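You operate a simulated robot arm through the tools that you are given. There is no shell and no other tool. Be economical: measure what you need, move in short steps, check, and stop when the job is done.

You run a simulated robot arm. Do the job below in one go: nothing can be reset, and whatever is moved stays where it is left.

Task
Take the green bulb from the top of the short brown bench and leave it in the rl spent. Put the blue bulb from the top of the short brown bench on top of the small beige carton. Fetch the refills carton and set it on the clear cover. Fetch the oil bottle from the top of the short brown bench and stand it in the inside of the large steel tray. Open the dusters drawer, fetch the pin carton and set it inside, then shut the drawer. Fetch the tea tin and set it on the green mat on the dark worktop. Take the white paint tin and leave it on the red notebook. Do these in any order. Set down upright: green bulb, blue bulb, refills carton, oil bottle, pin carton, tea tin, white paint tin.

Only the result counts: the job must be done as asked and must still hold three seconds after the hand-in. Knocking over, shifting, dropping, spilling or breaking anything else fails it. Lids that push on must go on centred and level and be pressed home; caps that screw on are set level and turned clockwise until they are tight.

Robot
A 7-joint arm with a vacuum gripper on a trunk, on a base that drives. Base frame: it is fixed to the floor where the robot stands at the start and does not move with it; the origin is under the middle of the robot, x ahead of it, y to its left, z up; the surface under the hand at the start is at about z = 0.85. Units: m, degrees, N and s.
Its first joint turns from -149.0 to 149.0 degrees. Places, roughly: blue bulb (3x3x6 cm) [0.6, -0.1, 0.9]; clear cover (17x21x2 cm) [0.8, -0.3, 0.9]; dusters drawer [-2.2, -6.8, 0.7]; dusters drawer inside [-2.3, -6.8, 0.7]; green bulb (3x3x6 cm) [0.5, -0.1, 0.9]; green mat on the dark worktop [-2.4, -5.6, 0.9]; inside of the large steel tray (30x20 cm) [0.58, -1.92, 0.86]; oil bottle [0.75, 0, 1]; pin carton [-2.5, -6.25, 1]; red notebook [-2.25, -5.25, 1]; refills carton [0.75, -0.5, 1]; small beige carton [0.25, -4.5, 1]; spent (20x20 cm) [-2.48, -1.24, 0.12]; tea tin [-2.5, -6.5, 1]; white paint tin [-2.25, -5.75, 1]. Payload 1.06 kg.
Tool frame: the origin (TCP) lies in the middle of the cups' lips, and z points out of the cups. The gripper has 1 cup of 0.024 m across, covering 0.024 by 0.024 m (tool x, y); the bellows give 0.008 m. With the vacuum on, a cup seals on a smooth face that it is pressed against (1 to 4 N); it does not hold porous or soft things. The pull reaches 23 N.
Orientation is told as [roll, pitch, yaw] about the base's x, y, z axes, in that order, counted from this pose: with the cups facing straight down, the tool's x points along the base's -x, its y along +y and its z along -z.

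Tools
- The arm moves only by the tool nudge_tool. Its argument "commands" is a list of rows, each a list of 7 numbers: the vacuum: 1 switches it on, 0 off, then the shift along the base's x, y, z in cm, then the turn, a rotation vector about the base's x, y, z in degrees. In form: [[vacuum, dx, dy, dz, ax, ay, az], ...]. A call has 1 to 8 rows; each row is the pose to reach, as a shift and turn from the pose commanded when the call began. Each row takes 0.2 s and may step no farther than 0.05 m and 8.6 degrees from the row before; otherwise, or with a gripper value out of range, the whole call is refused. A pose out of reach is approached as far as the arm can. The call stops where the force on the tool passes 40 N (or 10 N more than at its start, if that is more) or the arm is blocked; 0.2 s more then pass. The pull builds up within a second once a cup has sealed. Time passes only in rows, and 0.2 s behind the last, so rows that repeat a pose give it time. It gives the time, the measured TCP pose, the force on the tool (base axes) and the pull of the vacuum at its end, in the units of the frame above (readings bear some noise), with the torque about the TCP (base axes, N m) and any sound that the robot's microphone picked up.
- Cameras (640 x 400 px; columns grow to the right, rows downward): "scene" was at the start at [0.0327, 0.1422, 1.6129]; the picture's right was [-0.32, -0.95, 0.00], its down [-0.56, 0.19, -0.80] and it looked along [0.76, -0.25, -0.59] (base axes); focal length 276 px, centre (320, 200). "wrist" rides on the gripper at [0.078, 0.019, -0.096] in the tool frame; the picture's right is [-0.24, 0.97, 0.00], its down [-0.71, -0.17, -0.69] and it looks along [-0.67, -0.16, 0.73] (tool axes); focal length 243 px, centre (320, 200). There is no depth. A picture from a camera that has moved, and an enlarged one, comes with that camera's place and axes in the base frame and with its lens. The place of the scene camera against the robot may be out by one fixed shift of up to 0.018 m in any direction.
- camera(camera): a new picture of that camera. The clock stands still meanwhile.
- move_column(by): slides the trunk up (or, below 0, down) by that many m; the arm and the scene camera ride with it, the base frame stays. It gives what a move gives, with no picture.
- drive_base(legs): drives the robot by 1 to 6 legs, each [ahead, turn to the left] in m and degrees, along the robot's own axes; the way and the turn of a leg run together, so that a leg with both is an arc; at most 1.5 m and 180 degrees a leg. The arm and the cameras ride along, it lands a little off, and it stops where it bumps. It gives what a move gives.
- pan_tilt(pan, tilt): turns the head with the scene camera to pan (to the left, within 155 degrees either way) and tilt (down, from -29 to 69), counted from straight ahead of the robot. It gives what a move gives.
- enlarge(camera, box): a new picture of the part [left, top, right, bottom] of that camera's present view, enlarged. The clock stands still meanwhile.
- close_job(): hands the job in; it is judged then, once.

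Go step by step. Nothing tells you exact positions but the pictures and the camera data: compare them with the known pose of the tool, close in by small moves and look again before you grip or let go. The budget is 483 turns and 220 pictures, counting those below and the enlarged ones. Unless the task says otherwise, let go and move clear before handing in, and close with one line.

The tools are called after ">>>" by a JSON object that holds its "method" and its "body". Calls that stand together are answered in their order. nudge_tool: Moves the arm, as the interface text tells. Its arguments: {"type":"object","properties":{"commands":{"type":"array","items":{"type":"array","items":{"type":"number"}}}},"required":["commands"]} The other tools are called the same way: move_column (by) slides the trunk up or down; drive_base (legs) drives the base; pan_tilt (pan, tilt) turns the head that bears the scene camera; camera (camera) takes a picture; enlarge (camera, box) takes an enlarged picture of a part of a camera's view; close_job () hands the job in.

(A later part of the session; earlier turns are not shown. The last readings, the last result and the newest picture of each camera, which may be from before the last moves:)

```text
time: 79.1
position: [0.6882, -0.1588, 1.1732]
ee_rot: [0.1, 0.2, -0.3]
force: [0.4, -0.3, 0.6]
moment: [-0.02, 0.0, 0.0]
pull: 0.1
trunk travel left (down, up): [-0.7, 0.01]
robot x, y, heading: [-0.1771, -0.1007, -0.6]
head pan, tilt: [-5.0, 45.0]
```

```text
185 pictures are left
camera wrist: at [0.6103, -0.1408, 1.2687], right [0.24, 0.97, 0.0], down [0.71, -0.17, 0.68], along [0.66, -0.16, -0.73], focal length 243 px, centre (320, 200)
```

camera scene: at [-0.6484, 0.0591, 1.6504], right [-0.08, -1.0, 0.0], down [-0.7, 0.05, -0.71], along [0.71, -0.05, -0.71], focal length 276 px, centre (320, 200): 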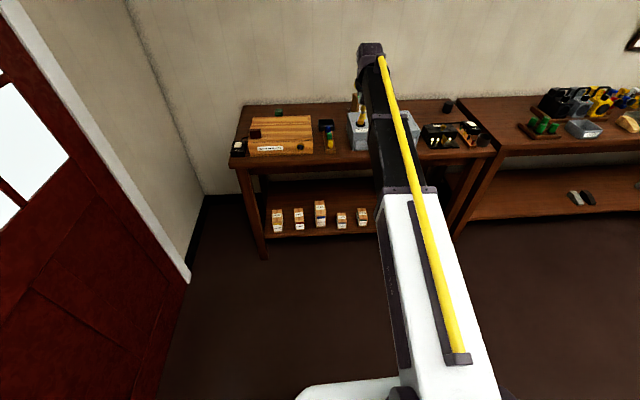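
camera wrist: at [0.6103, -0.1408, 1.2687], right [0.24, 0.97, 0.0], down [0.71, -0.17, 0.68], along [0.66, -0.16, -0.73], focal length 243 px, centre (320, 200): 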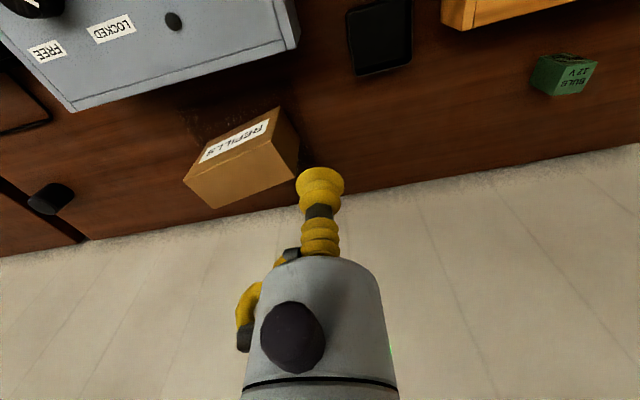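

>>> {"method": "nudge_tool", "body": {"commands": [[0, -4, 1, 0, 0, 0, 0], [0, -8, 2, 0, 0, 0, 0], [0, -12, 3, 0, 0, 0, 0], [0, -16, 4, -1, 0, 0, 0], [0, -19, 4, -4, 0, 0, 0], [0, -21, 4, -6, 0, 0, 0], [0, -21, 4, -6, 0, 0, 0]]}}

>>> {"method": "camera", "body": {"camera": "wrist"}}

```text
time: 80.7
position: [0.4774, -0.1198, 1.1127]
ee_rot: [0.1, 0.1, -0.2]
force: [-0.7, 0.1, -0.8]
moment: [-0.01, -0.02, 0.03]
pull: 0.0
trunk travel left (down, up): [-0.7, 0.01]
robot x, y, heading: [-0.1863, -0.1029, -0.2]
head pan, tilt: [-5.0, 45.0]
```

```text
184 pictures are left
camera wrist: at [0.3997, -0.1007, 1.2085], right [0.24, 0.97, 0.0], down [0.71, -0.17, 0.68], along [0.66, -0.16, -0.73], focal length 243 px, centre (320, 200)
```

wrist: 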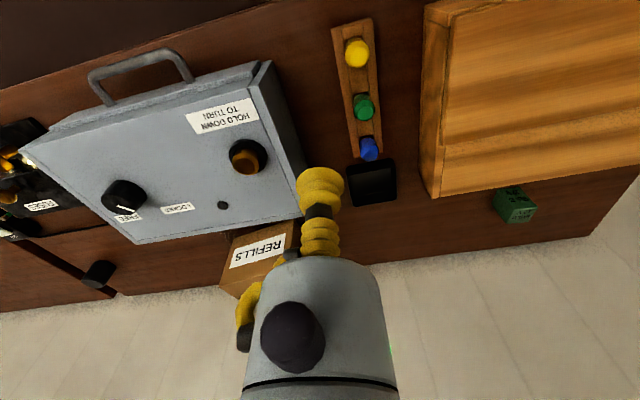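

>>> {"method": "enlarge", "body": {"camera": "wrist", "box": [310, 20, 430, 200]}}

```text
2.22 times, centred on (370, 110) of wrist
camera zoom: at [0.3997, -0.1007, 1.2085], right [0.24, 0.97, 0.0], down [0.71, -0.17, 0.68], along [0.66, -0.16, -0.73], focal length 539 px, centre (209, 400)
```

zoom: 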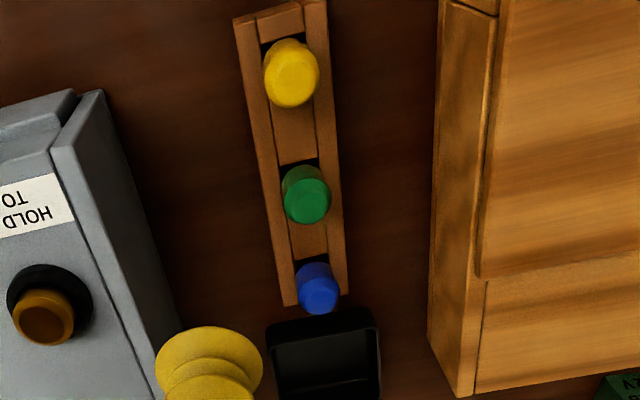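

Tops compute to blue ≈ (0.589, -0.077) and green ≈ (0.530, -0.077) at a height near 0.92. I move in over the blue bulb to refine.

>>> {"method": "nudge_tool", "body": {"commands": [[0, 3, 1.5, -2, 0, 0, 0], [0, 6, 3, -4, 0, 0, 0], [0, 9, 4.2, -6, 0, 0, 0], [0, 11.1, 4.3, -9, 0, 0, 0], [0, 11.1, 4.3, -11, 0, 0, 0], [0, 11.1, 4.3, -11, 0, 0, 0]]}}

>>> {"method": "camera", "body": {"camera": "wrist"}}

>>> {"method": "enlarge", "body": {"camera": "wrist", "box": [240, 60, 400, 220]}}

```text
time: 82.1
position: [0.5885, -0.0774, 1.0008]
ee_rot: [0.2, 0.2, -0.2]
force: [-0.1, -0.3, -0.2]
moment: [0.01, 0.0, 0.0]
pull: 0.0
trunk travel left (down, up): [-0.7, 0.01]
robot x, y, heading: [-0.1851, -0.1045, -0.5]
head pan, tilt: [-5.0, 45.0]
```

```text
182 pictures are left
camera wrist: at [0.5109, -0.0584, 1.0969], right [0.24, 0.97, 0.0], down [0.71, -0.17, 0.68], along [0.66, -0.16, -0.73], focal length 243 px, centre (320, 200)
```

wrist: 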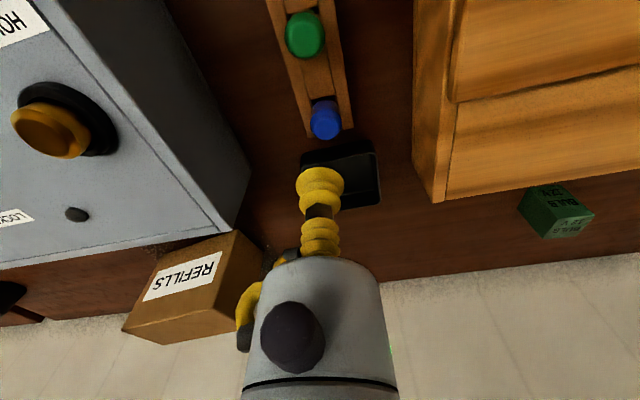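

```text
2.50 times, centred on (320, 140) of wrist
camera zoom: at [0.5109, -0.0584, 1.0969], right [0.24, 0.97, 0.0], down [0.71, -0.17, 0.68], along [0.66, -0.16, -0.73], focal length 606 px, centre (320, 350)
```

zoom: 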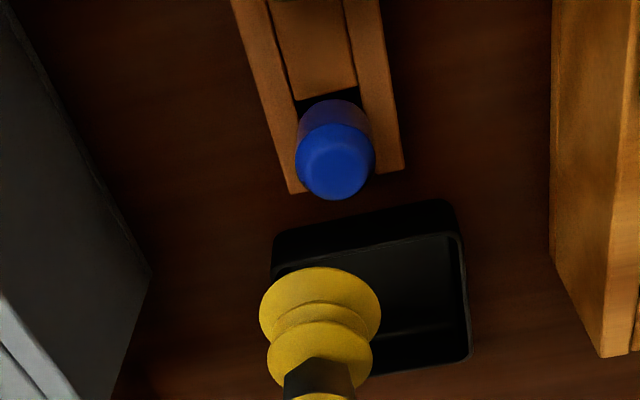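

Height is still uncertain (0.88–0.92), so I go nearer for a better fix.

>>> {"method": "nudge_tool", "body": {"commands": [[0, 1.8, 0.1, 0, 0, 0, 0], [0, 1.8, 0.1, -2.5, 0, 0, 0], [0, 1.8, 0.1, -4.5, 0, 0, 0], [0, 1.8, 0.1, -4.5, 0, 0, 0]]}}

>>> {"method": "enlarge", "body": {"camera": "wrist", "box": [240, 60, 400, 220]}}

```text
time: 83.1
position: [0.6072, -0.0757, 0.9571]
ee_rot: [0.1, 0.1, -0.3]
force: [0.3, 0.0, 0.6]
moment: [0.01, 0.0, -0.06]
pull: 0.0
trunk travel left (down, up): [-0.7, 0.01]
robot x, y, heading: [-0.181, -0.0991, -0.1]
head pan, tilt: [-5.0, 45.0]
```

```text
2.50 times, centred on (320, 140) of wrist
camera zoom: at [0.5287, -0.0566, 1.0525], right [0.24, 0.97, 0.0], down [0.71, -0.17, 0.68], along [0.66, -0.16, -0.73], focal length 606 px, centre (320, 350)
```

zoom: 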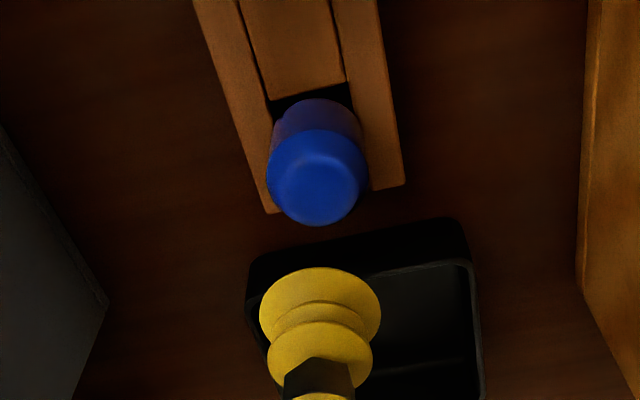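

I need a sideways baseline to settle the bulb's height, so I rise a bit, step left and look again.

>>> {"method": "nudge_tool", "body": {"commands": [[0, 0, 0, 4.3, 0, 0, 0], [0, 0, -3, 4.3, 0, 0, 0], [0, 0, -6, 4.3, 0, 0, 0], [0, 0, -6, 4.3, 0, 0, 0]]}}

>>> {"method": "enlarge", "body": {"camera": "wrist", "box": [280, 20, 480, 180]}}

>>> {"method": "nudge_tool", "body": {"commands": [[0, 0, 4, 0, 0, 0, 0], [0, 0, 8, 0, 0, 0, 0], [0, 0, 11, 0, 0, 0, 0], [0, 0, 11, 0, 0, 0, 0]]}}

>>> {"method": "enlarge", "body": {"camera": "wrist", "box": [160, 20, 360, 180]}}

```text
time: 84.1
position: [0.6074, -0.1362, 1.0017]
ee_rot: [0.2, 0.1, -0.1]
force: [0.0, -0.2, -0.4]
moment: [0.01, -0.01, -0.04]
pull: 0.0
trunk travel left (down, up): [-0.7, 0.01]
robot x, y, heading: [-0.1844, -0.1025, -0.3]
head pan, tilt: [-5.0, 45.0]
```

```text
2.50 times, centred on (380, 100) of wrist
camera zoom: at [0.5291, -0.1169, 1.0975], right [0.24, 0.97, 0.0], down [0.71, -0.17, 0.68], along [0.66, -0.16, -0.73], focal length 606 px, centre (170, 450)
```

zoom: 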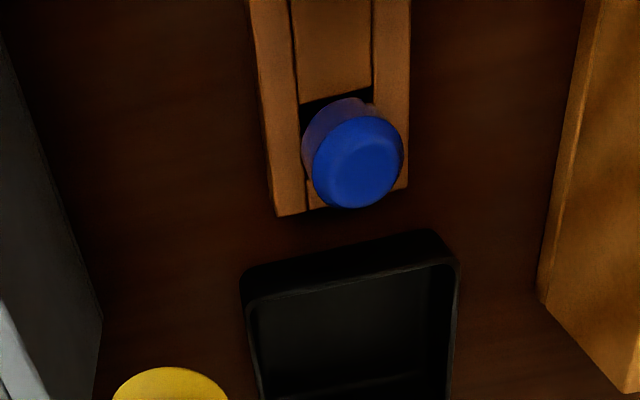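

```text
time: 85.1
position: [0.6061, -0.0248, 0.9998]
ee_rot: [0.1, 0.1, -0.2]
force: [-0.5, 0.2, 0.8]
moment: [-0.01, 0.0, 0.01]
pull: 0.0
trunk travel left (down, up): [-0.7, 0.01]
robot x, y, heading: [-0.1892, -0.1005, -0.3]
head pan, tilt: [-5.0, 45.0]
```

```text
2.50 times, centred on (260, 100) of wrist
camera zoom: at [0.5283, -0.0059, 1.0966], right [0.24, 0.97, 0.0], down [0.71, -0.17, 0.68], along [0.66, -0.16, -0.73], focal length 606 px, centre (470, 450)
```

zoom: 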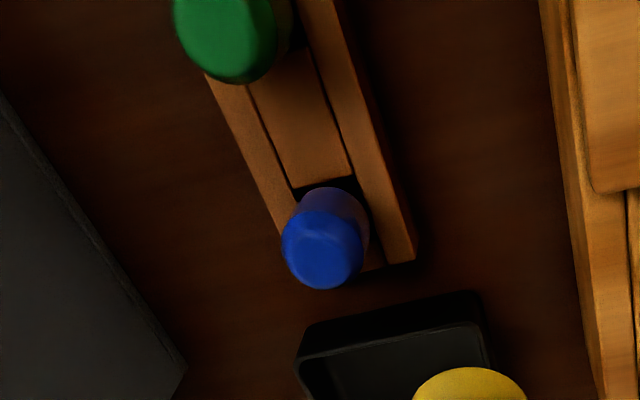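

Triangulated well: blue top at (0.605, -0.0755, 0.902). I align and descend carefully with the vacuum on.

>>> {"method": "nudge_tool", "body": {"commands": [[0, 0, -4, 0, 0, 0, 0], [0, 0, -5.1, -2, 0, 0, 0], [0, 0, -5.1, -5, 0, 0, 0], [0, 0, -5.1, -7.5, 0, 0, 0], [0, 0, -5.1, -7.5, 0, 0, 0]]}}

>>> {"method": "enlarge", "body": {"camera": "wrist", "box": [240, 100, 400, 220]}}

```text
time: 86.3
position: [0.6068, -0.0762, 0.9259]
ee_rot: [0.1, 0.0, -0.2]
force: [0.3, -0.8, 0.1]
moment: [0.03, 0.0, -0.01]
pull: 0.0
trunk travel left (down, up): [-0.7, 0.01]
robot x, y, heading: [-0.1835, -0.1005, -0.4]
head pan, tilt: [-5.0, 45.0]
```

```text
3.33 times, centred on (320, 160) of wrist
camera zoom: at [0.5285, -0.0576, 1.0212], right [0.24, 0.97, 0.0], down [0.71, -0.17, 0.68], along [0.66, -0.16, -0.73], focal length 809 px, centre (320, 333)
```

zoom: 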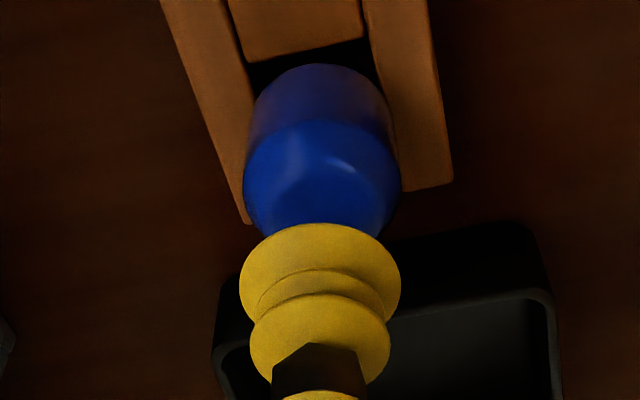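

Alignment looks good. I press down with the vacuum on.

>>> {"method": "nudge_tool", "body": {"commands": [[1, 0, 0, -1.2, 0, 0, 0], [1, 0, 0, -2, 0, 0, 0], [1, 0, 0, -2.5, 0, 0, 0], [1, 0, 0, -2.5, 0, 0, 0], [1, 0, 0, -2.5, 0, 0, 0]]}}

```text
time: 87.5
position: [0.606, -0.0759, 0.9022]
ee_rot: [0.0, 0.1, -0.1]
force: [2.3, 0.8, 17.4]
moment: [0.03, -0.05, -0.03]
pull: 23.4
trunk travel left (down, up): [-0.7, 0.01]
robot x, y, heading: [-0.1818, -0.104, -0.4]
head pan, tilt: [-5.0, 45.0]
```

Sealed. I lift the bulb straight out of its socket.

>>> {"method": "nudge_tool", "body": {"commands": [[1, 0, 0, 1, 0, 0, 0], [1, 0, 0, 2.5, 0, 0, 0], [1, 0, 0, 4.5, 0, 0, 0], [1, 0, 0, 7, 0, 0, 0], [1, 0, 0, 11, 0, 0, 0], [1, 0, 0, 15, 0, 0, 0], [1, 0, 0, 19, 0, 0, 0], [1, 0, 0, 19, 0, 0, 0]]}}

>>> {"method": "camera", "body": {"camera": "wrist"}}

```text
time: 89.3
position: [0.6067, -0.0778, 1.0901]
ee_rot: [0.1, 0.2, -0.2]
force: [-0.4, 0.3, 0.1]
moment: [-0.04, -0.03, 0.03]
pull: 22.9
trunk travel left (down, up): [-0.7, 0.01]
robot x, y, heading: [-0.1835, -0.1024, -0.3]
head pan, tilt: [-5.0, 45.0]
```

```text
176 pictures are left
camera wrist: at [0.529, -0.0586, 1.1868], right [0.24, 0.97, 0.0], down [0.71, -0.17, 0.68], along [0.66, -0.16, -0.73], focal length 243 px, centre (320, 200)
```

wrist: 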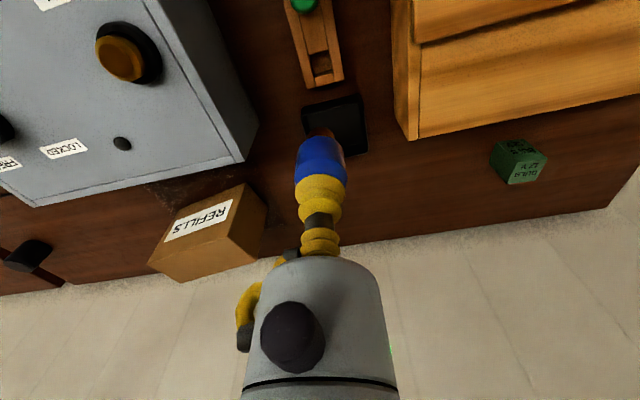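

The blue bulb is held. I back off and drive toward the beige carton, stopping early to look around.

>>> {"method": "drive_base", "body": {"legs": [[-0.5, 0], [0, -90], [1.4, 0], [1.2, 0]]}}

>>> {"method": "pan_tilt", "body": {"pan": 15, "tilt": 22}}

>>> {"method": "camera", "body": {"camera": "scene"}}

```text
time: 108.3
position: [-0.5493, -3.4916, 1.0896]
ee_rot: [0.0, 0.1, -87.3]
force: [0.2, -0.2, -1.0]
moment: [0.0, 0.0, 0.0]
pull: 22.9
trunk travel left (down, up): [-0.7, 0.01]
robot x, y, heading: [-0.6174, -2.6993, -87.4]
head pan, tilt: [-5.0, 45.0]
```

```text
time: 109.2
position: [-0.5479, -3.4918, 1.0908]
ee_rot: [0.0, 0.1, -87.2]
force: [-0.3, 0.1, -0.1]
moment: [0.02, 0.01, -0.01]
pull: 22.8
trunk travel left (down, up): [-0.7, 0.01]
robot x, y, heading: [-0.6141, -2.6991, -87.5]
head pan, tilt: [15.0, 22.0]
```

```text
175 pictures are left
camera scene: at [-0.4218, -2.7377, 1.6857], right [-0.95, -0.3, 0.0], down [-0.11, 0.36, -0.93], along [0.28, -0.88, -0.38], focal length 276 px, centre (320, 200)
```

scene: 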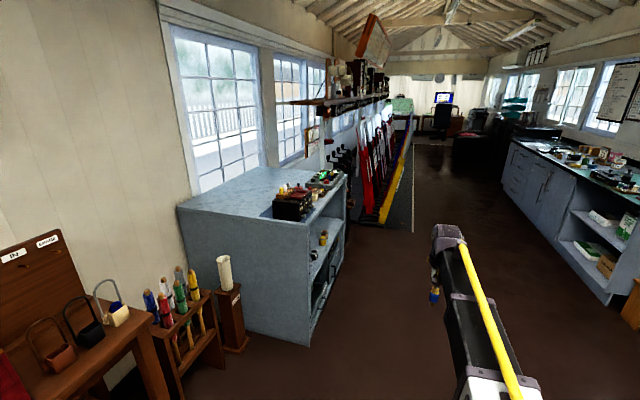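

>>> {"method": "enlarge", "body": {"camera": "scene", "box": [240, 140, 400, 280]}}

```text
2.86 times, centred on (320, 210) of scene
camera zoom: at [-0.4218, -2.7377, 1.6857], right [-0.95, -0.3, 0.0], down [-0.11, 0.36, -0.93], along [0.28, -0.88, -0.38], focal length 789 px, centre (320, 171)
```

zoom: 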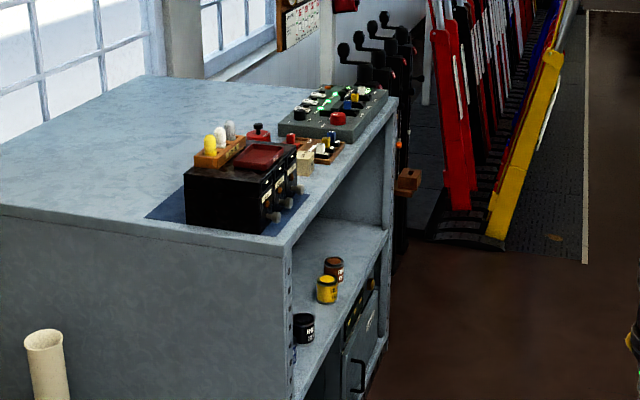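

The small beige carton is near the front edge of the grey-blue cabinet at roughly (0.2, -4.5). I drive wide, then turn to face it.

>>> {"method": "drive_base", "body": {"legs": [[0, -12], [1.0, 0], [0.8, 0], [0, 99]]}}

>>> {"method": "pan_tilt", "body": {"pan": 8, "tilt": 35}}

>>> {"method": "camera", "body": {"camera": "scene"}}

>>> {"method": "camera", "body": {"camera": "wrist"}}

```text
time: 123.2
position: [-0.1101, -4.4632, 1.0924]
ee_rot: [0.0, 0.0, -1.2]
force: [-0.5, 0.6, -0.2]
moment: [-0.02, 0.0, 0.0]
pull: 22.5
trunk travel left (down, up): [-0.7, 0.01]
robot x, y, heading: [-0.9017, -4.4763, -1.1]
head pan, tilt: [15.0, 22.0]
```

```text
time: 123.9
position: [-0.1107, -4.4647, 1.0917]
ee_rot: [0.0, 0.1, -1.2]
force: [0.3, 0.5, -0.2]
moment: [-0.02, -0.03, -0.01]
pull: 22.5
trunk travel left (down, up): [-0.7, 0.01]
robot x, y, heading: [-0.9051, -4.4764, -1.0]
head pan, tilt: [8.0, 35.0]
```

```text
173 pictures are left
camera scene: at [-0.8624, -4.2942, 1.6652], right [0.12, -0.99, 0.0], down [-0.57, -0.07, -0.82], along [0.81, 0.1, -0.57], focal length 276 px, centre (320, 200)
```

scene: 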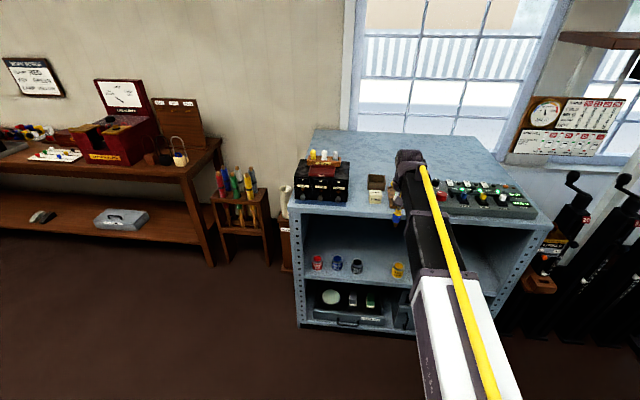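

```text
172 pictures are left
camera wrist: at [-0.1889, -4.4444, 1.1864], right [0.26, 0.97, 0.0], down [0.71, -0.19, 0.68], along [0.66, -0.17, -0.73], focal length 243 px, centre (320, 200)
```

wrist: 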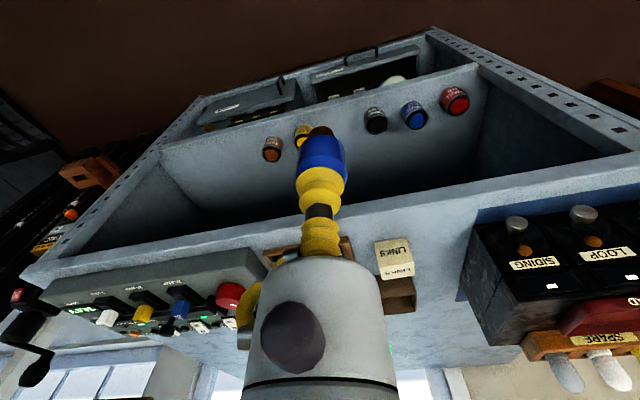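

>>> {"method": "enlarge", "body": {"camera": "wrist", "box": [340, 200, 460, 330]}}

>>> {"method": "enlarge", "body": {"camera": "scene", "box": [280, 130, 460, 230]}}

```text
3.08 times, centred on (400, 265) of wrist
camera zoom: at [-0.1889, -4.4444, 1.1864], right [0.26, 0.97, 0.0], down [0.71, -0.19, 0.68], along [0.66, -0.17, -0.73], focal length 746 px, centre (74, 0)
```

zoom: 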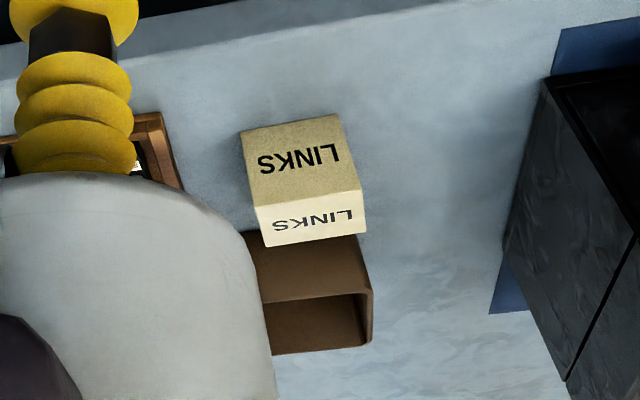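

```text
3.56 times, centred on (370, 180) of scene
camera zoom: at [-0.8624, -4.2942, 1.6652], right [0.12, -0.99, 0.0], down [-0.57, -0.07, -0.82], along [0.81, 0.1, -0.57], focal length 982 px, centre (142, 271)
```

zoom: 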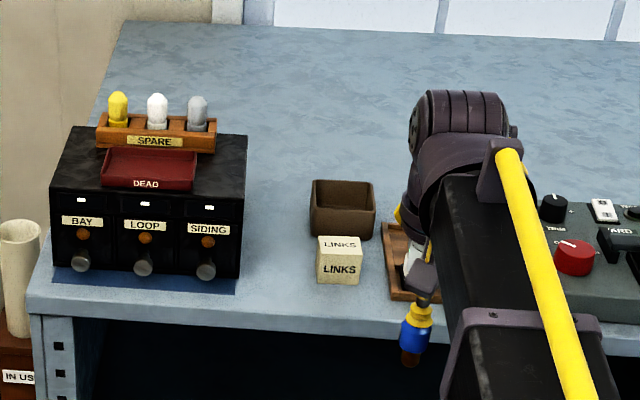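

The LINKS carton is the small beige one; its top is near (0.17, -4.413, 0.99). I raise the bulb, drive up, and refine.

>>> {"method": "nudge_tool", "body": {"commands": [[1, 0, 0, 3, 0, 0, 0], [1, 0, 0, 6, 0, 0, 0], [1, 0, 1, 6, 0, 0, 1], [1, 0, 2.5, 6, 0, 0, 1]]}}

>>> {"method": "drive_base", "body": {"legs": [[0.18, 1]]}}

>>> {"method": "camera", "body": {"camera": "wrist"}}

```text
time: 124.9
position: [-0.1103, -4.4377, 1.1504]
ee_rot: [0.0, 0.2, -0.2]
force: [0.1, 0.9, -0.1]
moment: [-0.03, 0.0, -0.01]
pull: 22.8
trunk travel left (down, up): [-0.7, 0.01]
robot x, y, heading: [-0.8991, -4.4696, -1.4]
head pan, tilt: [8.0, 35.0]
```

```text
time: 126.4
position: [0.071, -4.4293, 1.1501]
ee_rot: [0.0, 0.2, 0.5]
force: [0.2, -0.3, 0.0]
moment: [-0.01, 0.02, -0.02]
pull: 22.8
trunk travel left (down, up): [-0.7, 0.01]
robot x, y, heading: [-0.7245, -4.4771, -0.3]
head pan, tilt: [8.0, 35.0]
```

```text
169 pictures are left
camera wrist: at [-0.0084, -4.4117, 1.2459], right [0.22, 0.97, 0.0], down [0.71, -0.16, 0.68], along [0.67, -0.15, -0.73], focal length 243 px, centre (320, 200)
```

wrist: 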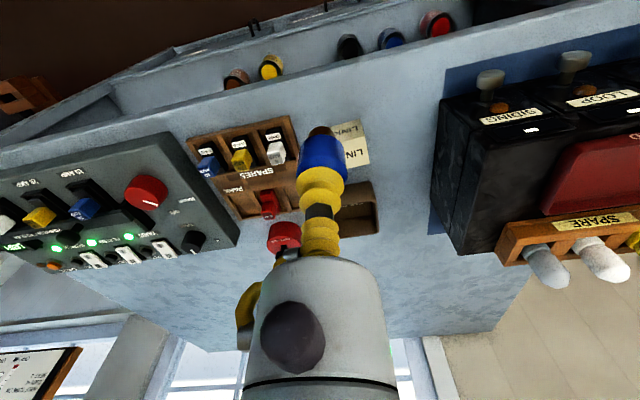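

>>> {"method": "enlarge", "body": {"camera": "wrist", "box": [270, 90, 430, 240]}}

>>> {"method": "enlarge", "body": {"camera": "scene", "box": [300, 150, 480, 270]}}

```text
2.67 times, centred on (350, 165) of wrist
camera zoom: at [-0.0084, -4.4117, 1.2459], right [0.22, 0.97, 0.0], down [0.71, -0.16, 0.68], along [0.67, -0.15, -0.73], focal length 647 px, centre (240, 293)
```

zoom: 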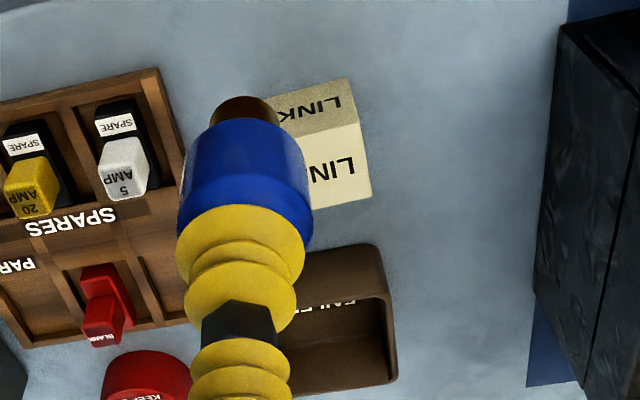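

```text
3.33 times, centred on (390, 210) of scene
camera zoom: at [-0.6834, -4.2963, 1.6651], right [0.13, -0.99, 0.0], down [-0.57, -0.08, -0.82], along [0.81, 0.11, -0.57], focal length 920 px, centre (87, 167)
```

zoom: 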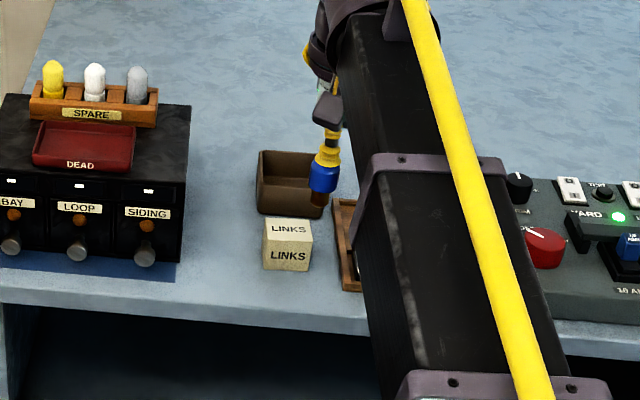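

Top centre of the carton is (0.157, -4.414, 0.993). I move the bulb over it and check before lowering.

>>> {"method": "nudge_tool", "body": {"commands": [[1, 3, 0.5, 0, 0, 0, 0], [1, 6, 1, 0, 0, 0, 0], [1, 8.6, 1.5, 0, 0, 0, 0], [1, 8.6, 1.5, -2, 0, 0, 0], [1, 8.6, 1.5, -5, 0, 0, 0], [1, 8.6, 1.5, -7, 0, 0, 0], [1, 8.6, 1.5, -7, 0, 0, 0]]}}

>>> {"method": "enlarge", "body": {"camera": "wrist", "box": [240, 70, 400, 220]}}

>>> {"method": "enlarge", "body": {"camera": "scene", "box": [340, 170, 430, 250]}}

```text
time: 128.0
position: [0.1568, -4.4154, 1.0802]
ee_rot: [0.1, 0.1, 0.6]
force: [0.2, 0.1, 0.6]
moment: [-0.02, 0.01, 0.01]
pull: 22.8
trunk travel left (down, up): [-0.7, 0.01]
robot x, y, heading: [-0.724, -4.4787, -0.2]
head pan, tilt: [8.0, 35.0]
```

```text
2.67 times, centred on (320, 145) of wrist
camera zoom: at [0.0782, -4.3977, 1.1755], right [0.22, 0.97, 0.0], down [0.71, -0.16, 0.68], along [0.67, -0.15, -0.73], focal length 647 px, centre (320, 347)
```

zoom: 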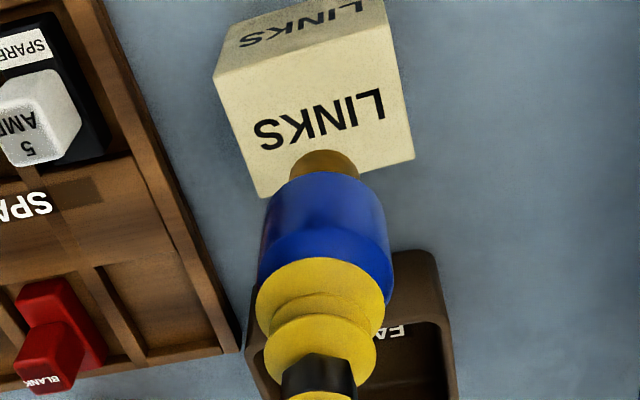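

```text
5.00 times, centred on (385, 210) of scene
camera zoom: at [-0.6839, -4.2963, 1.6652], right [0.13, -0.99, 0.0], down [-0.57, -0.08, -0.82], along [0.81, 0.11, -0.57], focal length 1381 px, centre (-5, 150)
```

zoom: 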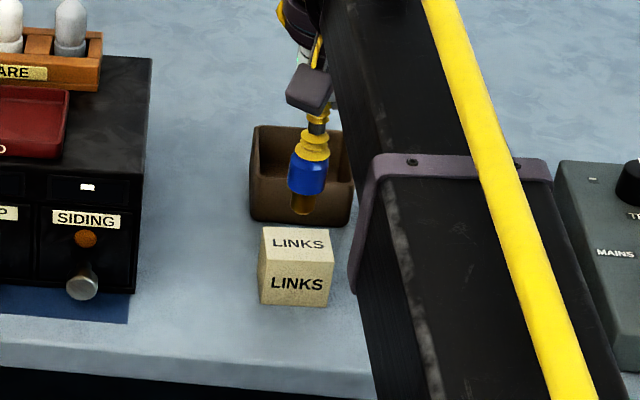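

Aligned. I lower until the bulb bears on the carton.

>>> {"method": "nudge_tool", "body": {"commands": [[1, 0, 0, -1, 0, 0, 0], [1, 0, 0, -1.8, 0, 0, 0], [1, 0, 0, -2.2, 0, 0, 0], [1, 0, 0, -2.2, 0, 0, 0]]}}

>>> {"method": "enlarge", "body": {"camera": "wrist", "box": [240, 70, 400, 220]}}

```text
time: 129.0
position: [0.1558, -4.4144, 1.0588]
ee_rot: [0.1, 0.1, 0.5]
force: [-0.4, -0.3, 1.1]
moment: [0.0, 0.03, -0.01]
pull: 22.9
trunk travel left (down, up): [-0.7, 0.01]
robot x, y, heading: [-0.723, -4.477, -0.4]
head pan, tilt: [8.0, 35.0]
```

```text
2.67 times, centred on (320, 145) of wrist
camera zoom: at [0.0773, -4.3964, 1.1538], right [0.22, 0.97, 0.0], down [0.71, -0.16, 0.68], along [0.67, -0.15, -0.73], focal length 647 px, centre (320, 347)
```

zoom: 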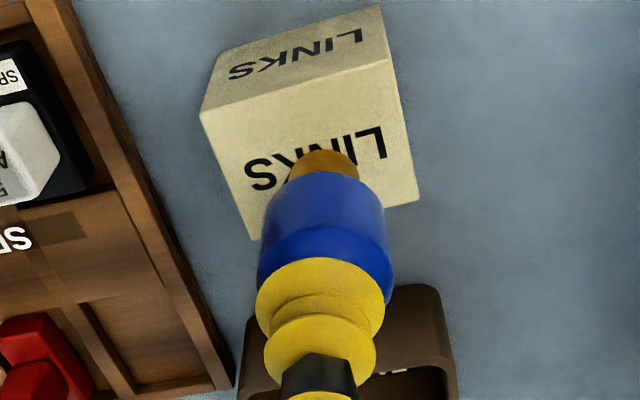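

>>> {"method": "nudge_tool", "body": {"commands": [[1, 0, 0, -0.4, 0, 0, 0], [1, 0, 0, -0.7, 0, 0, 0], [1, 0, 0, -0.7, 0, 0, 0]]}}

```text
time: 129.8
position: [0.1575, -4.4141, 1.0519]
ee_rot: [0.0, 0.1, 0.6]
force: [0.1, 0.2, 0.3]
moment: [-0.02, 0.02, 0.05]
pull: 22.9
trunk travel left (down, up): [-0.7, 0.01]
robot x, y, heading: [-0.7197, -4.4759, -0.3]
head pan, tilt: [8.0, 35.0]
```

>>> {"method": "nudge_tool", "body": {"commands": [[1, 0, 0, -0.3, 0, 0, 0], [1, 0, 0, -0.5, 0, 0, 0], [1, 0, 0, -0.5, 0, 0, 0]]}}

```text
time: 130.6
position: [0.1552, -4.4156, 1.0471]
ee_rot: [0.1, 0.1, 0.6]
force: [1.5, 0.7, 15.2]
moment: [0.04, -0.05, -0.02]
pull: 22.9
trunk travel left (down, up): [-0.7, 0.01]
robot x, y, heading: [-0.7212, -4.4767, -0.3]
head pan, tilt: [8.0, 35.0]
```

Contact. I ease off slightly, release, wait and rise straight up.

>>> {"method": "nudge_tool", "body": {"commands": [[1, 0, 0, 0.3, 0, 0, 0], [0, 0, 0, 0.3, 0, 0, 0], [0, 0, 0, 0.3, 0, 0, 0], [0, 0, 0, 0.3, 0, 0, 0], [0, 0, 0, 1, 0, 0, 0], [0, 0, 0, 4, 0, 0, 0], [0, 0, 0, 8, 0, 0, 0], [0, 0, 0, 8, 0, 0, 0]]}}

>>> {"method": "enlarge", "body": {"camera": "wrist", "box": [240, 20, 400, 220]}}

```text
time: 132.4
position: [0.1566, -4.4116, 1.1275]
ee_rot: [0.0, 0.2, 0.6]
force: [0.4, 0.5, -0.2]
moment: [0.02, 0.0, -0.01]
pull: 0.1
trunk travel left (down, up): [-0.7, 0.01]
robot x, y, heading: [-0.7234, -4.4784, -0.3]
head pan, tilt: [8.0, 35.0]
```

```text
2.00 times, centred on (320, 120) of wrist
camera zoom: at [0.0775, -4.3958, 1.2225], right [0.22, 0.97, 0.0], down [0.71, -0.16, 0.68], along [0.67, -0.15, -0.73], focal length 485 px, centre (320, 360)
```

zoom: 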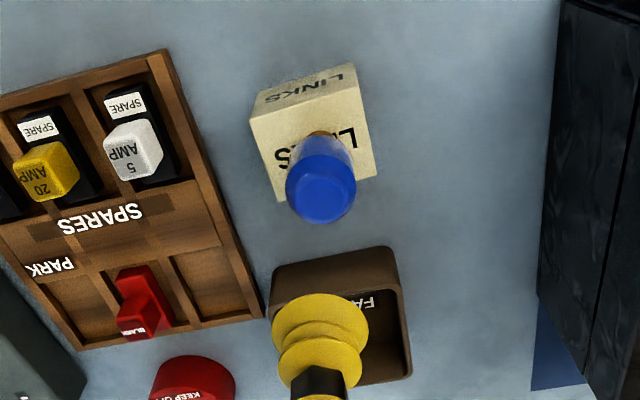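

The blue bulb stands on the carton. Next I back off, turn toward the west counter side, and look around.

>>> {"method": "nudge_tool", "body": {"commands": [[0, 0, 0, 3, 0, 0, 0], [0, -4, 0, 5, 0, 0, 0], [0, -8, 0, 5, 0, 0, 0]]}}

>>> {"method": "drive_base", "body": {"legs": [[-0.4, 0], [0, -90]]}}

>>> {"method": "pan_tilt", "body": {"pan": -50, "tilt": 25}}

>>> {"method": "camera", "body": {"camera": "scene"}}

```text
time: 133.2
position: [0.0743, -4.4149, 1.1762]
ee_rot: [0.0, 0.1, 0.6]
force: [-0.6, 0.0, -0.5]
moment: [-0.03, 0.02, 0.02]
pull: 0.0
trunk travel left (down, up): [-0.7, 0.01]
robot x, y, heading: [-0.7253, -4.4763, -0.6]
head pan, tilt: [8.0, 35.0]
```

```text
time: 139.6
position: [-1.0717, -5.2737, 1.1752]
ee_rot: [0.2, 0.1, -90.5]
force: [0.6, 0.2, -0.2]
moment: [-0.01, 0.03, 0.0]
pull: 0.1
trunk travel left (down, up): [-0.7, 0.01]
robot x, y, heading: [-1.1211, -4.4708, -91.9]
head pan, tilt: [8.0, 35.0]
```

```text
time: 140.8
position: [-1.0703, -5.2735, 1.177]
ee_rot: [0.0, 0.1, -90.6]
force: [-0.4, -0.1, -0.7]
moment: [0.0, -0.03, -0.02]
pull: 0.0
trunk travel left (down, up): [-0.7, 0.01]
robot x, y, heading: [-1.1173, -4.4752, -91.3]
head pan, tilt: [-50.0, 25.0]
```

```text
162 pictures are left
camera scene: at [-1.022, -4.4922, 1.6809], right [-0.62, 0.78, 0.0], down [0.33, 0.26, -0.91], along [-0.71, -0.56, -0.42], focal length 276 px, centre (320, 200)
```

scene: 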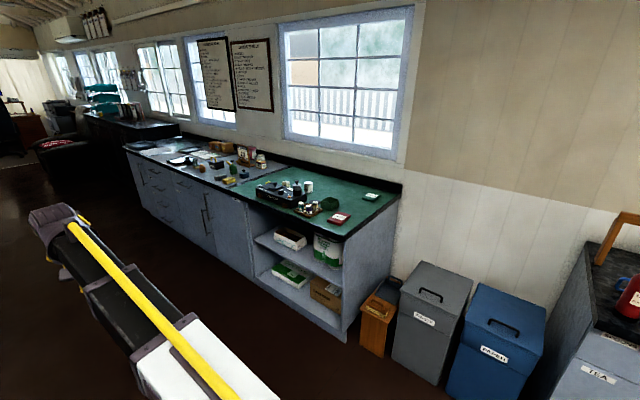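

>>> {"method": "enlarge", "body": {"camera": "scene", "box": [220, 150, 410, 270]}}

>>> {"method": "enlarge", "body": {"camera": "scene", "box": [100, 110, 300, 250]}}

```text
3.33 times, centred on (315, 210) of scene
camera zoom: at [-1.022, -4.4922, 1.6809], right [-0.62, 0.78, 0.0], down [0.33, 0.26, -0.91], along [-0.71, -0.56, -0.42], focal length 920 px, centre (337, 167)
```

zoom: 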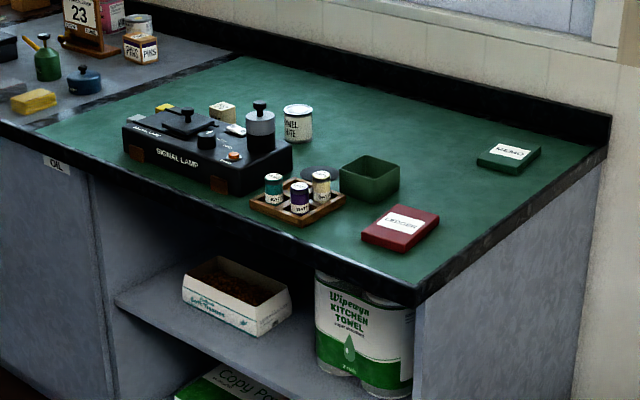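

```text
2.86 times, centred on (200, 180) of scene
camera zoom: at [-1.022, -4.4922, 1.6809], right [-0.62, 0.78, 0.0], down [0.33, 0.26, -0.91], along [-0.71, -0.56, -0.42], focal length 789 px, centre (663, 257)
```

zoom: 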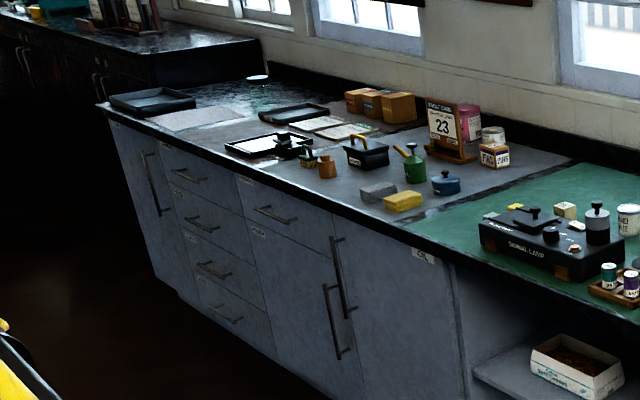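

I can make out the enamel-white tin, red ledger notebook, PINS carton and tea tin on the west counter. I drive alongside and face it.

>>> {"method": "drive_base", "body": {"legs": [[1.05, 0], [0, -89]]}}

>>> {"method": "pan_tilt", "body": {"pan": -5, "tilt": 38}}

>>> {"method": "camera", "body": {"camera": "scene"}}

>>> {"method": "camera", "body": {"camera": "wrist"}}

```text
time: 150.1
position: [-1.9472, -5.5939, 1.1754]
ee_rot: [0.0, 0.1, 179.8]
force: [0.2, -0.1, 0.1]
moment: [0.05, -0.02, 0.01]
pull: 0.0
trunk travel left (down, up): [-0.7, 0.01]
robot x, y, heading: [-1.1435, -5.5422, 178.7]
head pan, tilt: [-50.0, 25.0]
```

```text
time: 151.2
position: [-1.9478, -5.5942, 1.1754]
ee_rot: [0.0, 0.1, 179.7]
force: [-0.4, -0.2, -0.1]
moment: [0.01, -0.04, 0.02]
pull: 0.0
trunk travel left (down, up): [-0.7, 0.01]
robot x, y, heading: [-1.1498, -5.5451, 178.2]
head pan, tilt: [-5.0, 38.0]
```

```text
159 pictures are left
camera scene: at [-1.1981, -5.7051, 1.6606], right [0.11, 0.99, 0.0], down [0.61, -0.07, -0.79], along [-0.78, 0.09, -0.62], focal length 276 px, centre (320, 200)
```

scene: 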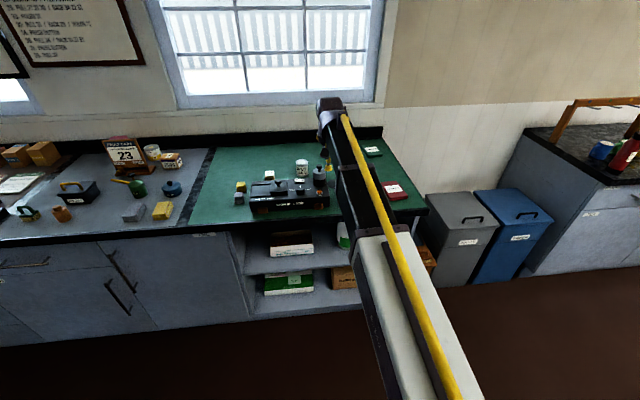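

```text
158 pictures are left
camera wrist: at [-1.8692, -5.6127, 1.2714], right [-0.24, -0.97, 0.0], down [-0.71, 0.18, 0.68], along [-0.66, 0.16, -0.73], focal length 243 px, centre (320, 200)
```

wrist: 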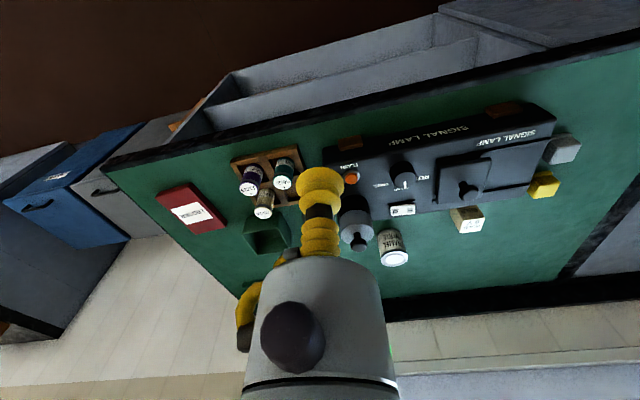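

I drive 0.38 m closer to the counter and look straight down at the tin.

>>> {"method": "drive_base", "body": {"legs": [[0.36, 1.3]]}}

>>> {"method": "nudge_tool", "body": {"commands": [[0, 2, -2, 0, 0, 0, 0], [0, 4, -4, 0, 0, 0, 0], [0, 6, -6, 0, 0, 0, 0], [0, 6, -6, 0, 0, 0, 0]]}}

>>> {"method": "camera", "body": {"camera": "wrist"}}

>>> {"method": "camera", "body": {"camera": "scene"}}

```text
time: 153.6
position: [-2.3128, -5.5962, 1.1761]
ee_rot: [0.0, 0.3, -179.7]
force: [-0.3, -0.8, -0.7]
moment: [0.01, -0.02, 0.02]
pull: 0.2
trunk travel left (down, up): [-0.7, 0.01]
robot x, y, heading: [-1.515, -5.5348, 179.5]
head pan, tilt: [-5.0, 38.0]
```

```text
time: 154.6
position: [-2.2524, -5.6564, 1.1766]
ee_rot: [0.0, 0.1, -179.7]
force: [0.2, 0.8, 0.7]
moment: [0.03, -0.02, 0.0]
pull: 0.0
trunk travel left (down, up): [-0.7, 0.01]
robot x, y, heading: [-1.5148, -5.5369, 179.4]
head pan, tilt: [-5.0, 38.0]
```

```text
157 pictures are left
camera wrist: at [-2.174, -5.6753, 1.2722], right [-0.23, -0.97, 0.0], down [-0.71, 0.17, 0.68], along [-0.66, 0.16, -0.73], focal length 243 px, centre (320, 200)
```

wrist: 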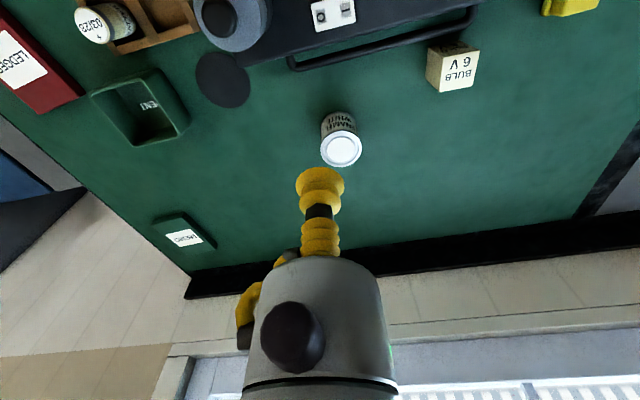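

```text
156 pictures are left
camera scene: at [-1.5619, -5.6994, 1.6606], right [0.1, 1.0, 0.0], down [0.61, -0.06, -0.79], along [-0.78, 0.08, -0.62], focal length 276 px, centre (320, 200)
```

scene: 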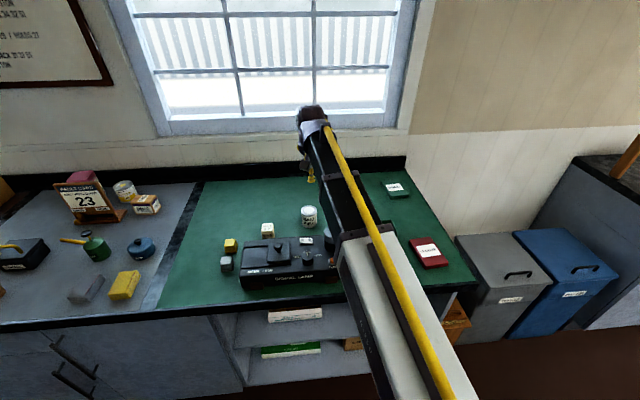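

Tin top triangulates to (-2.342, -5.662, 1.00). I move above it and check alignment.

>>> {"method": "nudge_tool", "body": {"commands": [[0, -3, -0.2, -1, 0, 0, 0], [0, -6, -0.4, -3, 0, 0, 0], [0, -9, -0.5, -6, 0, 0, 0], [0, -9, -0.5, -10, 0, 0, 0], [0, -9, -0.5, -12, 0, 0, 0], [0, -9, -0.5, -12, 0, 0, 0]]}}

>>> {"method": "enlarge", "body": {"camera": "wrist", "box": [240, 70, 400, 220]}}

```text
time: 156.0
position: [-2.3418, -5.6621, 1.0565]
ee_rot: [0.0, 0.1, -179.5]
force: [0.1, 0.0, -0.7]
moment: [-0.01, 0.02, 0.0]
pull: 0.1
trunk travel left (down, up): [-0.7, 0.01]
robot x, y, heading: [-1.5132, -5.5377, 179.3]
head pan, tilt: [-5.0, 38.0]
```

```text
2.67 times, centred on (320, 145) of wrist
camera zoom: at [-2.2634, -5.6809, 1.1514], right [-0.23, -0.97, 0.0], down [-0.71, 0.17, 0.68], along [-0.67, 0.16, -0.73], focal length 647 px, centre (320, 347)
```

zoom: 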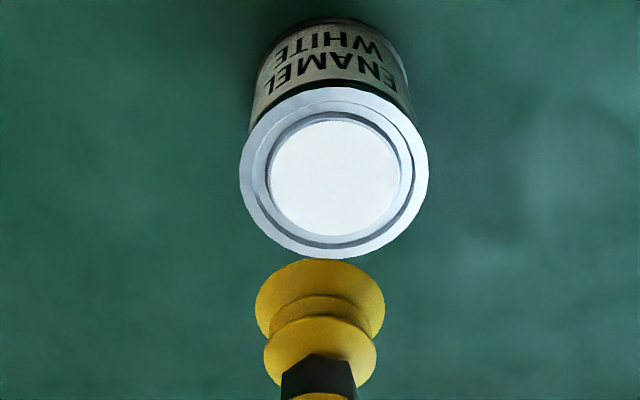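

>>> {"method": "nudge_tool", "body": {"commands": [[1, -0.25, -0.4, -3, 0, 0, 0], [1, -0.25, -0.4, -4.5, 0, 0, 0], [1, -0.25, -0.4, -5.3, 0, 0, 0], [1, -0.25, -0.4, -5.7, 0, 0, 0], [1, -0.25, -0.4, -5.7, 0, 0, 0]]}}

```text
time: 157.2
position: [-2.3442, -5.6648, 1.0002]
ee_rot: [0.0, 0.2, -179.6]
force: [0.3, -0.7, -0.5]
moment: [-0.02, 0.02, 0.01]
pull: 0.0
trunk travel left (down, up): [-0.7, 0.01]
robot x, y, heading: [-1.5143, -5.538, 179.2]
head pan, tilt: [-5.0, 38.0]
```

>>> {"method": "nudge_tool", "body": {"commands": [[1, 0, 0, -0.4, 0, 0, 0], [1, 0, 0, -0.4, 0, 0, 0], [1, 0, 0, -0.8, 0, 0, 0], [1, 0, 0, -0.8, 0, 0, 0]]}}

```text
time: 158.2
position: [-2.3446, -5.665, 0.9912]
ee_rot: [0.0, 0.1, -179.6]
force: [-0.3, -0.5, 0.1]
moment: [0.04, 0.02, -0.01]
pull: 0.0
trunk travel left (down, up): [-0.7, 0.01]
robot x, y, heading: [-1.5157, -5.5407, 179.3]
head pan, tilt: [-5.0, 38.0]
```

>>> {"method": "enlarge", "body": {"camera": "wrist", "box": [240, 70, 400, 220]}}

```text
2.67 times, centred on (320, 145) of wrist
camera zoom: at [-2.2672, -5.684, 1.0865], right [-0.23, -0.97, 0.0], down [-0.71, 0.17, 0.68], along [-0.67, 0.16, -0.73], focal length 647 px, centre (320, 347)
```

zoom: 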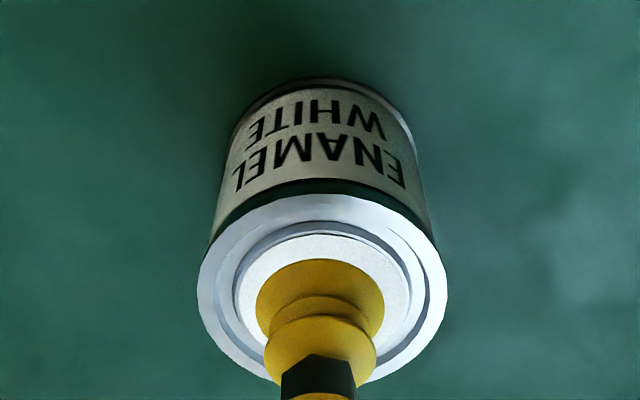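

Centred and nearly touching; I continue down in small steps.

>>> {"method": "nudge_tool", "body": {"commands": [[1, 0, 0, -0.4, 0, 0, 0], [1, 0, 0, -0.7, 0, 0, 0], [1, 0, 0, -0.7, 0, 0, 0]]}}

```text
time: 159.0
position: [-2.345, -5.6652, 0.984]
ee_rot: [0.0, 0.2, -179.6]
force: [0.0, 0.3, 0.0]
moment: [-0.02, -0.05, -0.06]
pull: 0.1
trunk travel left (down, up): [-0.7, 0.01]
robot x, y, heading: [-1.5153, -5.5368, 179.3]
head pan, tilt: [-5.0, 38.0]
```

>>> {"method": "nudge_tool", "body": {"commands": [[1, 0, 0, -0.3, 0, 0, 0], [1, 0, 0, -0.6, 0, 0, 0], [1, 0, 0, -0.6, 0, 0, 0]]}}

```text
time: 159.8
position: [-2.3446, -5.665, 0.9788]
ee_rot: [0.0, 0.1, -179.6]
force: [-0.5, 0.0, -0.1]
moment: [0.0, 0.01, 0.02]
pull: 0.0
trunk travel left (down, up): [-0.7, 0.01]
robot x, y, heading: [-1.5155, -5.5368, 179.1]
head pan, tilt: [-5.0, 38.0]
```

>>> {"method": "nudge_tool", "body": {"commands": [[1, 0, 0, -0.3, 0, 0, 0], [1, 0, 0, -0.6, 0, 0, 0], [1, 0, 0, -0.6, 0, 0, 0]]}}

>>> {"method": "enlarge", "body": {"camera": "wrist", "box": [240, 70, 400, 220]}}

```text
time: 160.6
position: [-2.3437, -5.6663, 0.9723]
ee_rot: [0.0, 0.1, -179.5]
force: [0.1, 0.1, 0.3]
moment: [-0.01, 0.02, 0.01]
pull: 0.1
trunk travel left (down, up): [-0.7, 0.01]
robot x, y, heading: [-1.5137, -5.5401, 179.4]
head pan, tilt: [-5.0, 38.0]
```

```text
2.67 times, centred on (320, 145) of wrist
camera zoom: at [-2.2666, -5.6847, 1.0677], right [-0.23, -0.97, 0.0], down [-0.71, 0.17, 0.68], along [-0.66, 0.16, -0.73], focal length 647 px, centre (320, 347)
```

zoom: 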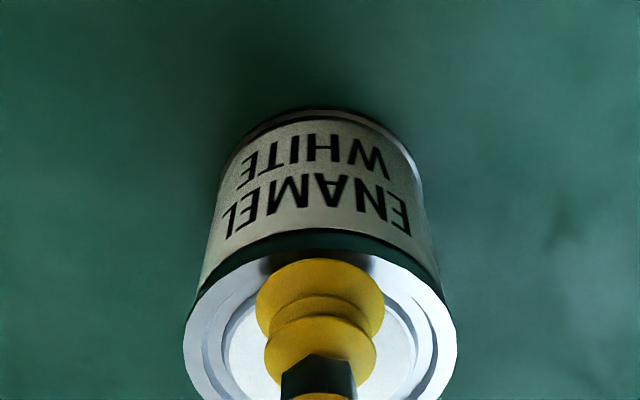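

The tin's top is lower and about 1.3 cm further than estimated. I rise slightly, shift, and re-check.

>>> {"method": "nudge_tool", "body": {"commands": [[0, 0, 0, 2, 0, 0, 0], [0, -1.3, 0.3, 2, 0, 0, 0], [0, -1.3, 0.3, 2, 0, 0, 0]]}}

>>> {"method": "enlarge", "body": {"camera": "wrist", "box": [240, 70, 400, 220]}}

```text
time: 161.4
position: [-2.3574, -5.6622, 0.9924]
ee_rot: [0.0, 0.2, -179.6]
force: [-0.6, 0.0, -0.1]
moment: [-0.02, 0.0, -0.03]
pull: 0.1
trunk travel left (down, up): [-0.7, 0.01]
robot x, y, heading: [-1.5151, -5.5365, 179.3]
head pan, tilt: [-5.0, 38.0]
```

```text
2.67 times, centred on (320, 145) of wrist
camera zoom: at [-2.2801, -5.6813, 1.087], right [-0.23, -0.97, 0.0], down [-0.71, 0.17, 0.68], along [-0.66, 0.16, -0.73], focal length 647 px, centre (320, 347)
```

zoom: 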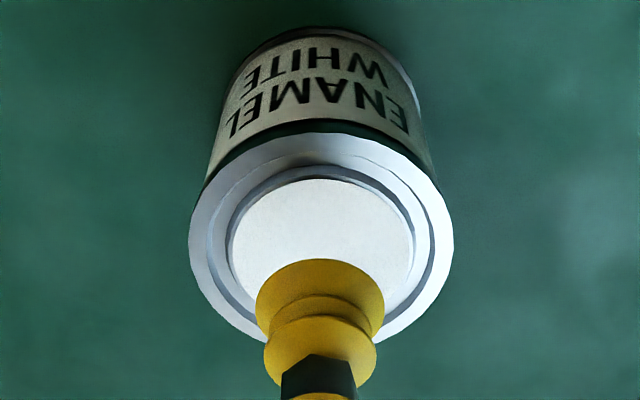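

>>> {"method": "nudge_tool", "body": {"commands": [[0, -0.4, 0, -1, 0, 0, 0], [0, -0.4, 0, -2, 0, 0, 0], [0, -0.4, 0, -2, 0, 0, 0]]}}

>>> {"method": "enlarge", "body": {"camera": "wrist", "box": [240, 70, 400, 220]}}

```text
time: 162.2
position: [-2.3613, -5.6623, 0.9716]
ee_rot: [0.0, 0.0, -179.6]
force: [0.5, -0.1, -0.1]
moment: [0.01, 0.01, -0.04]
pull: 0.0
trunk travel left (down, up): [-0.7, 0.01]
robot x, y, heading: [-1.5131, -5.5356, 179.2]
head pan, tilt: [-5.0, 38.0]
```

```text
2.67 times, centred on (320, 145) of wrist
camera zoom: at [-2.2834, -5.6819, 1.0661], right [-0.23, -0.97, 0.0], down [-0.71, 0.17, 0.68], along [-0.67, 0.16, -0.73], focal length 647 px, centre (320, 347)
```

zoom: 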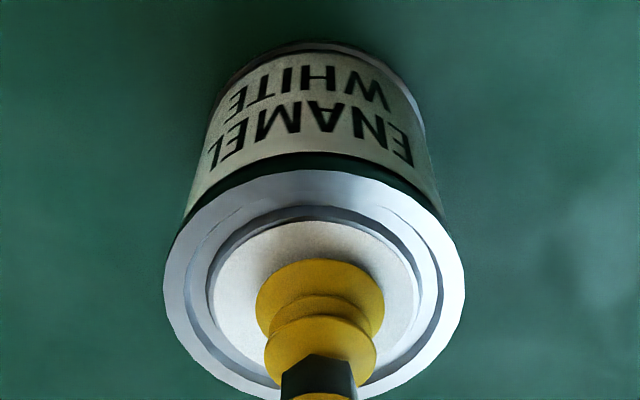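

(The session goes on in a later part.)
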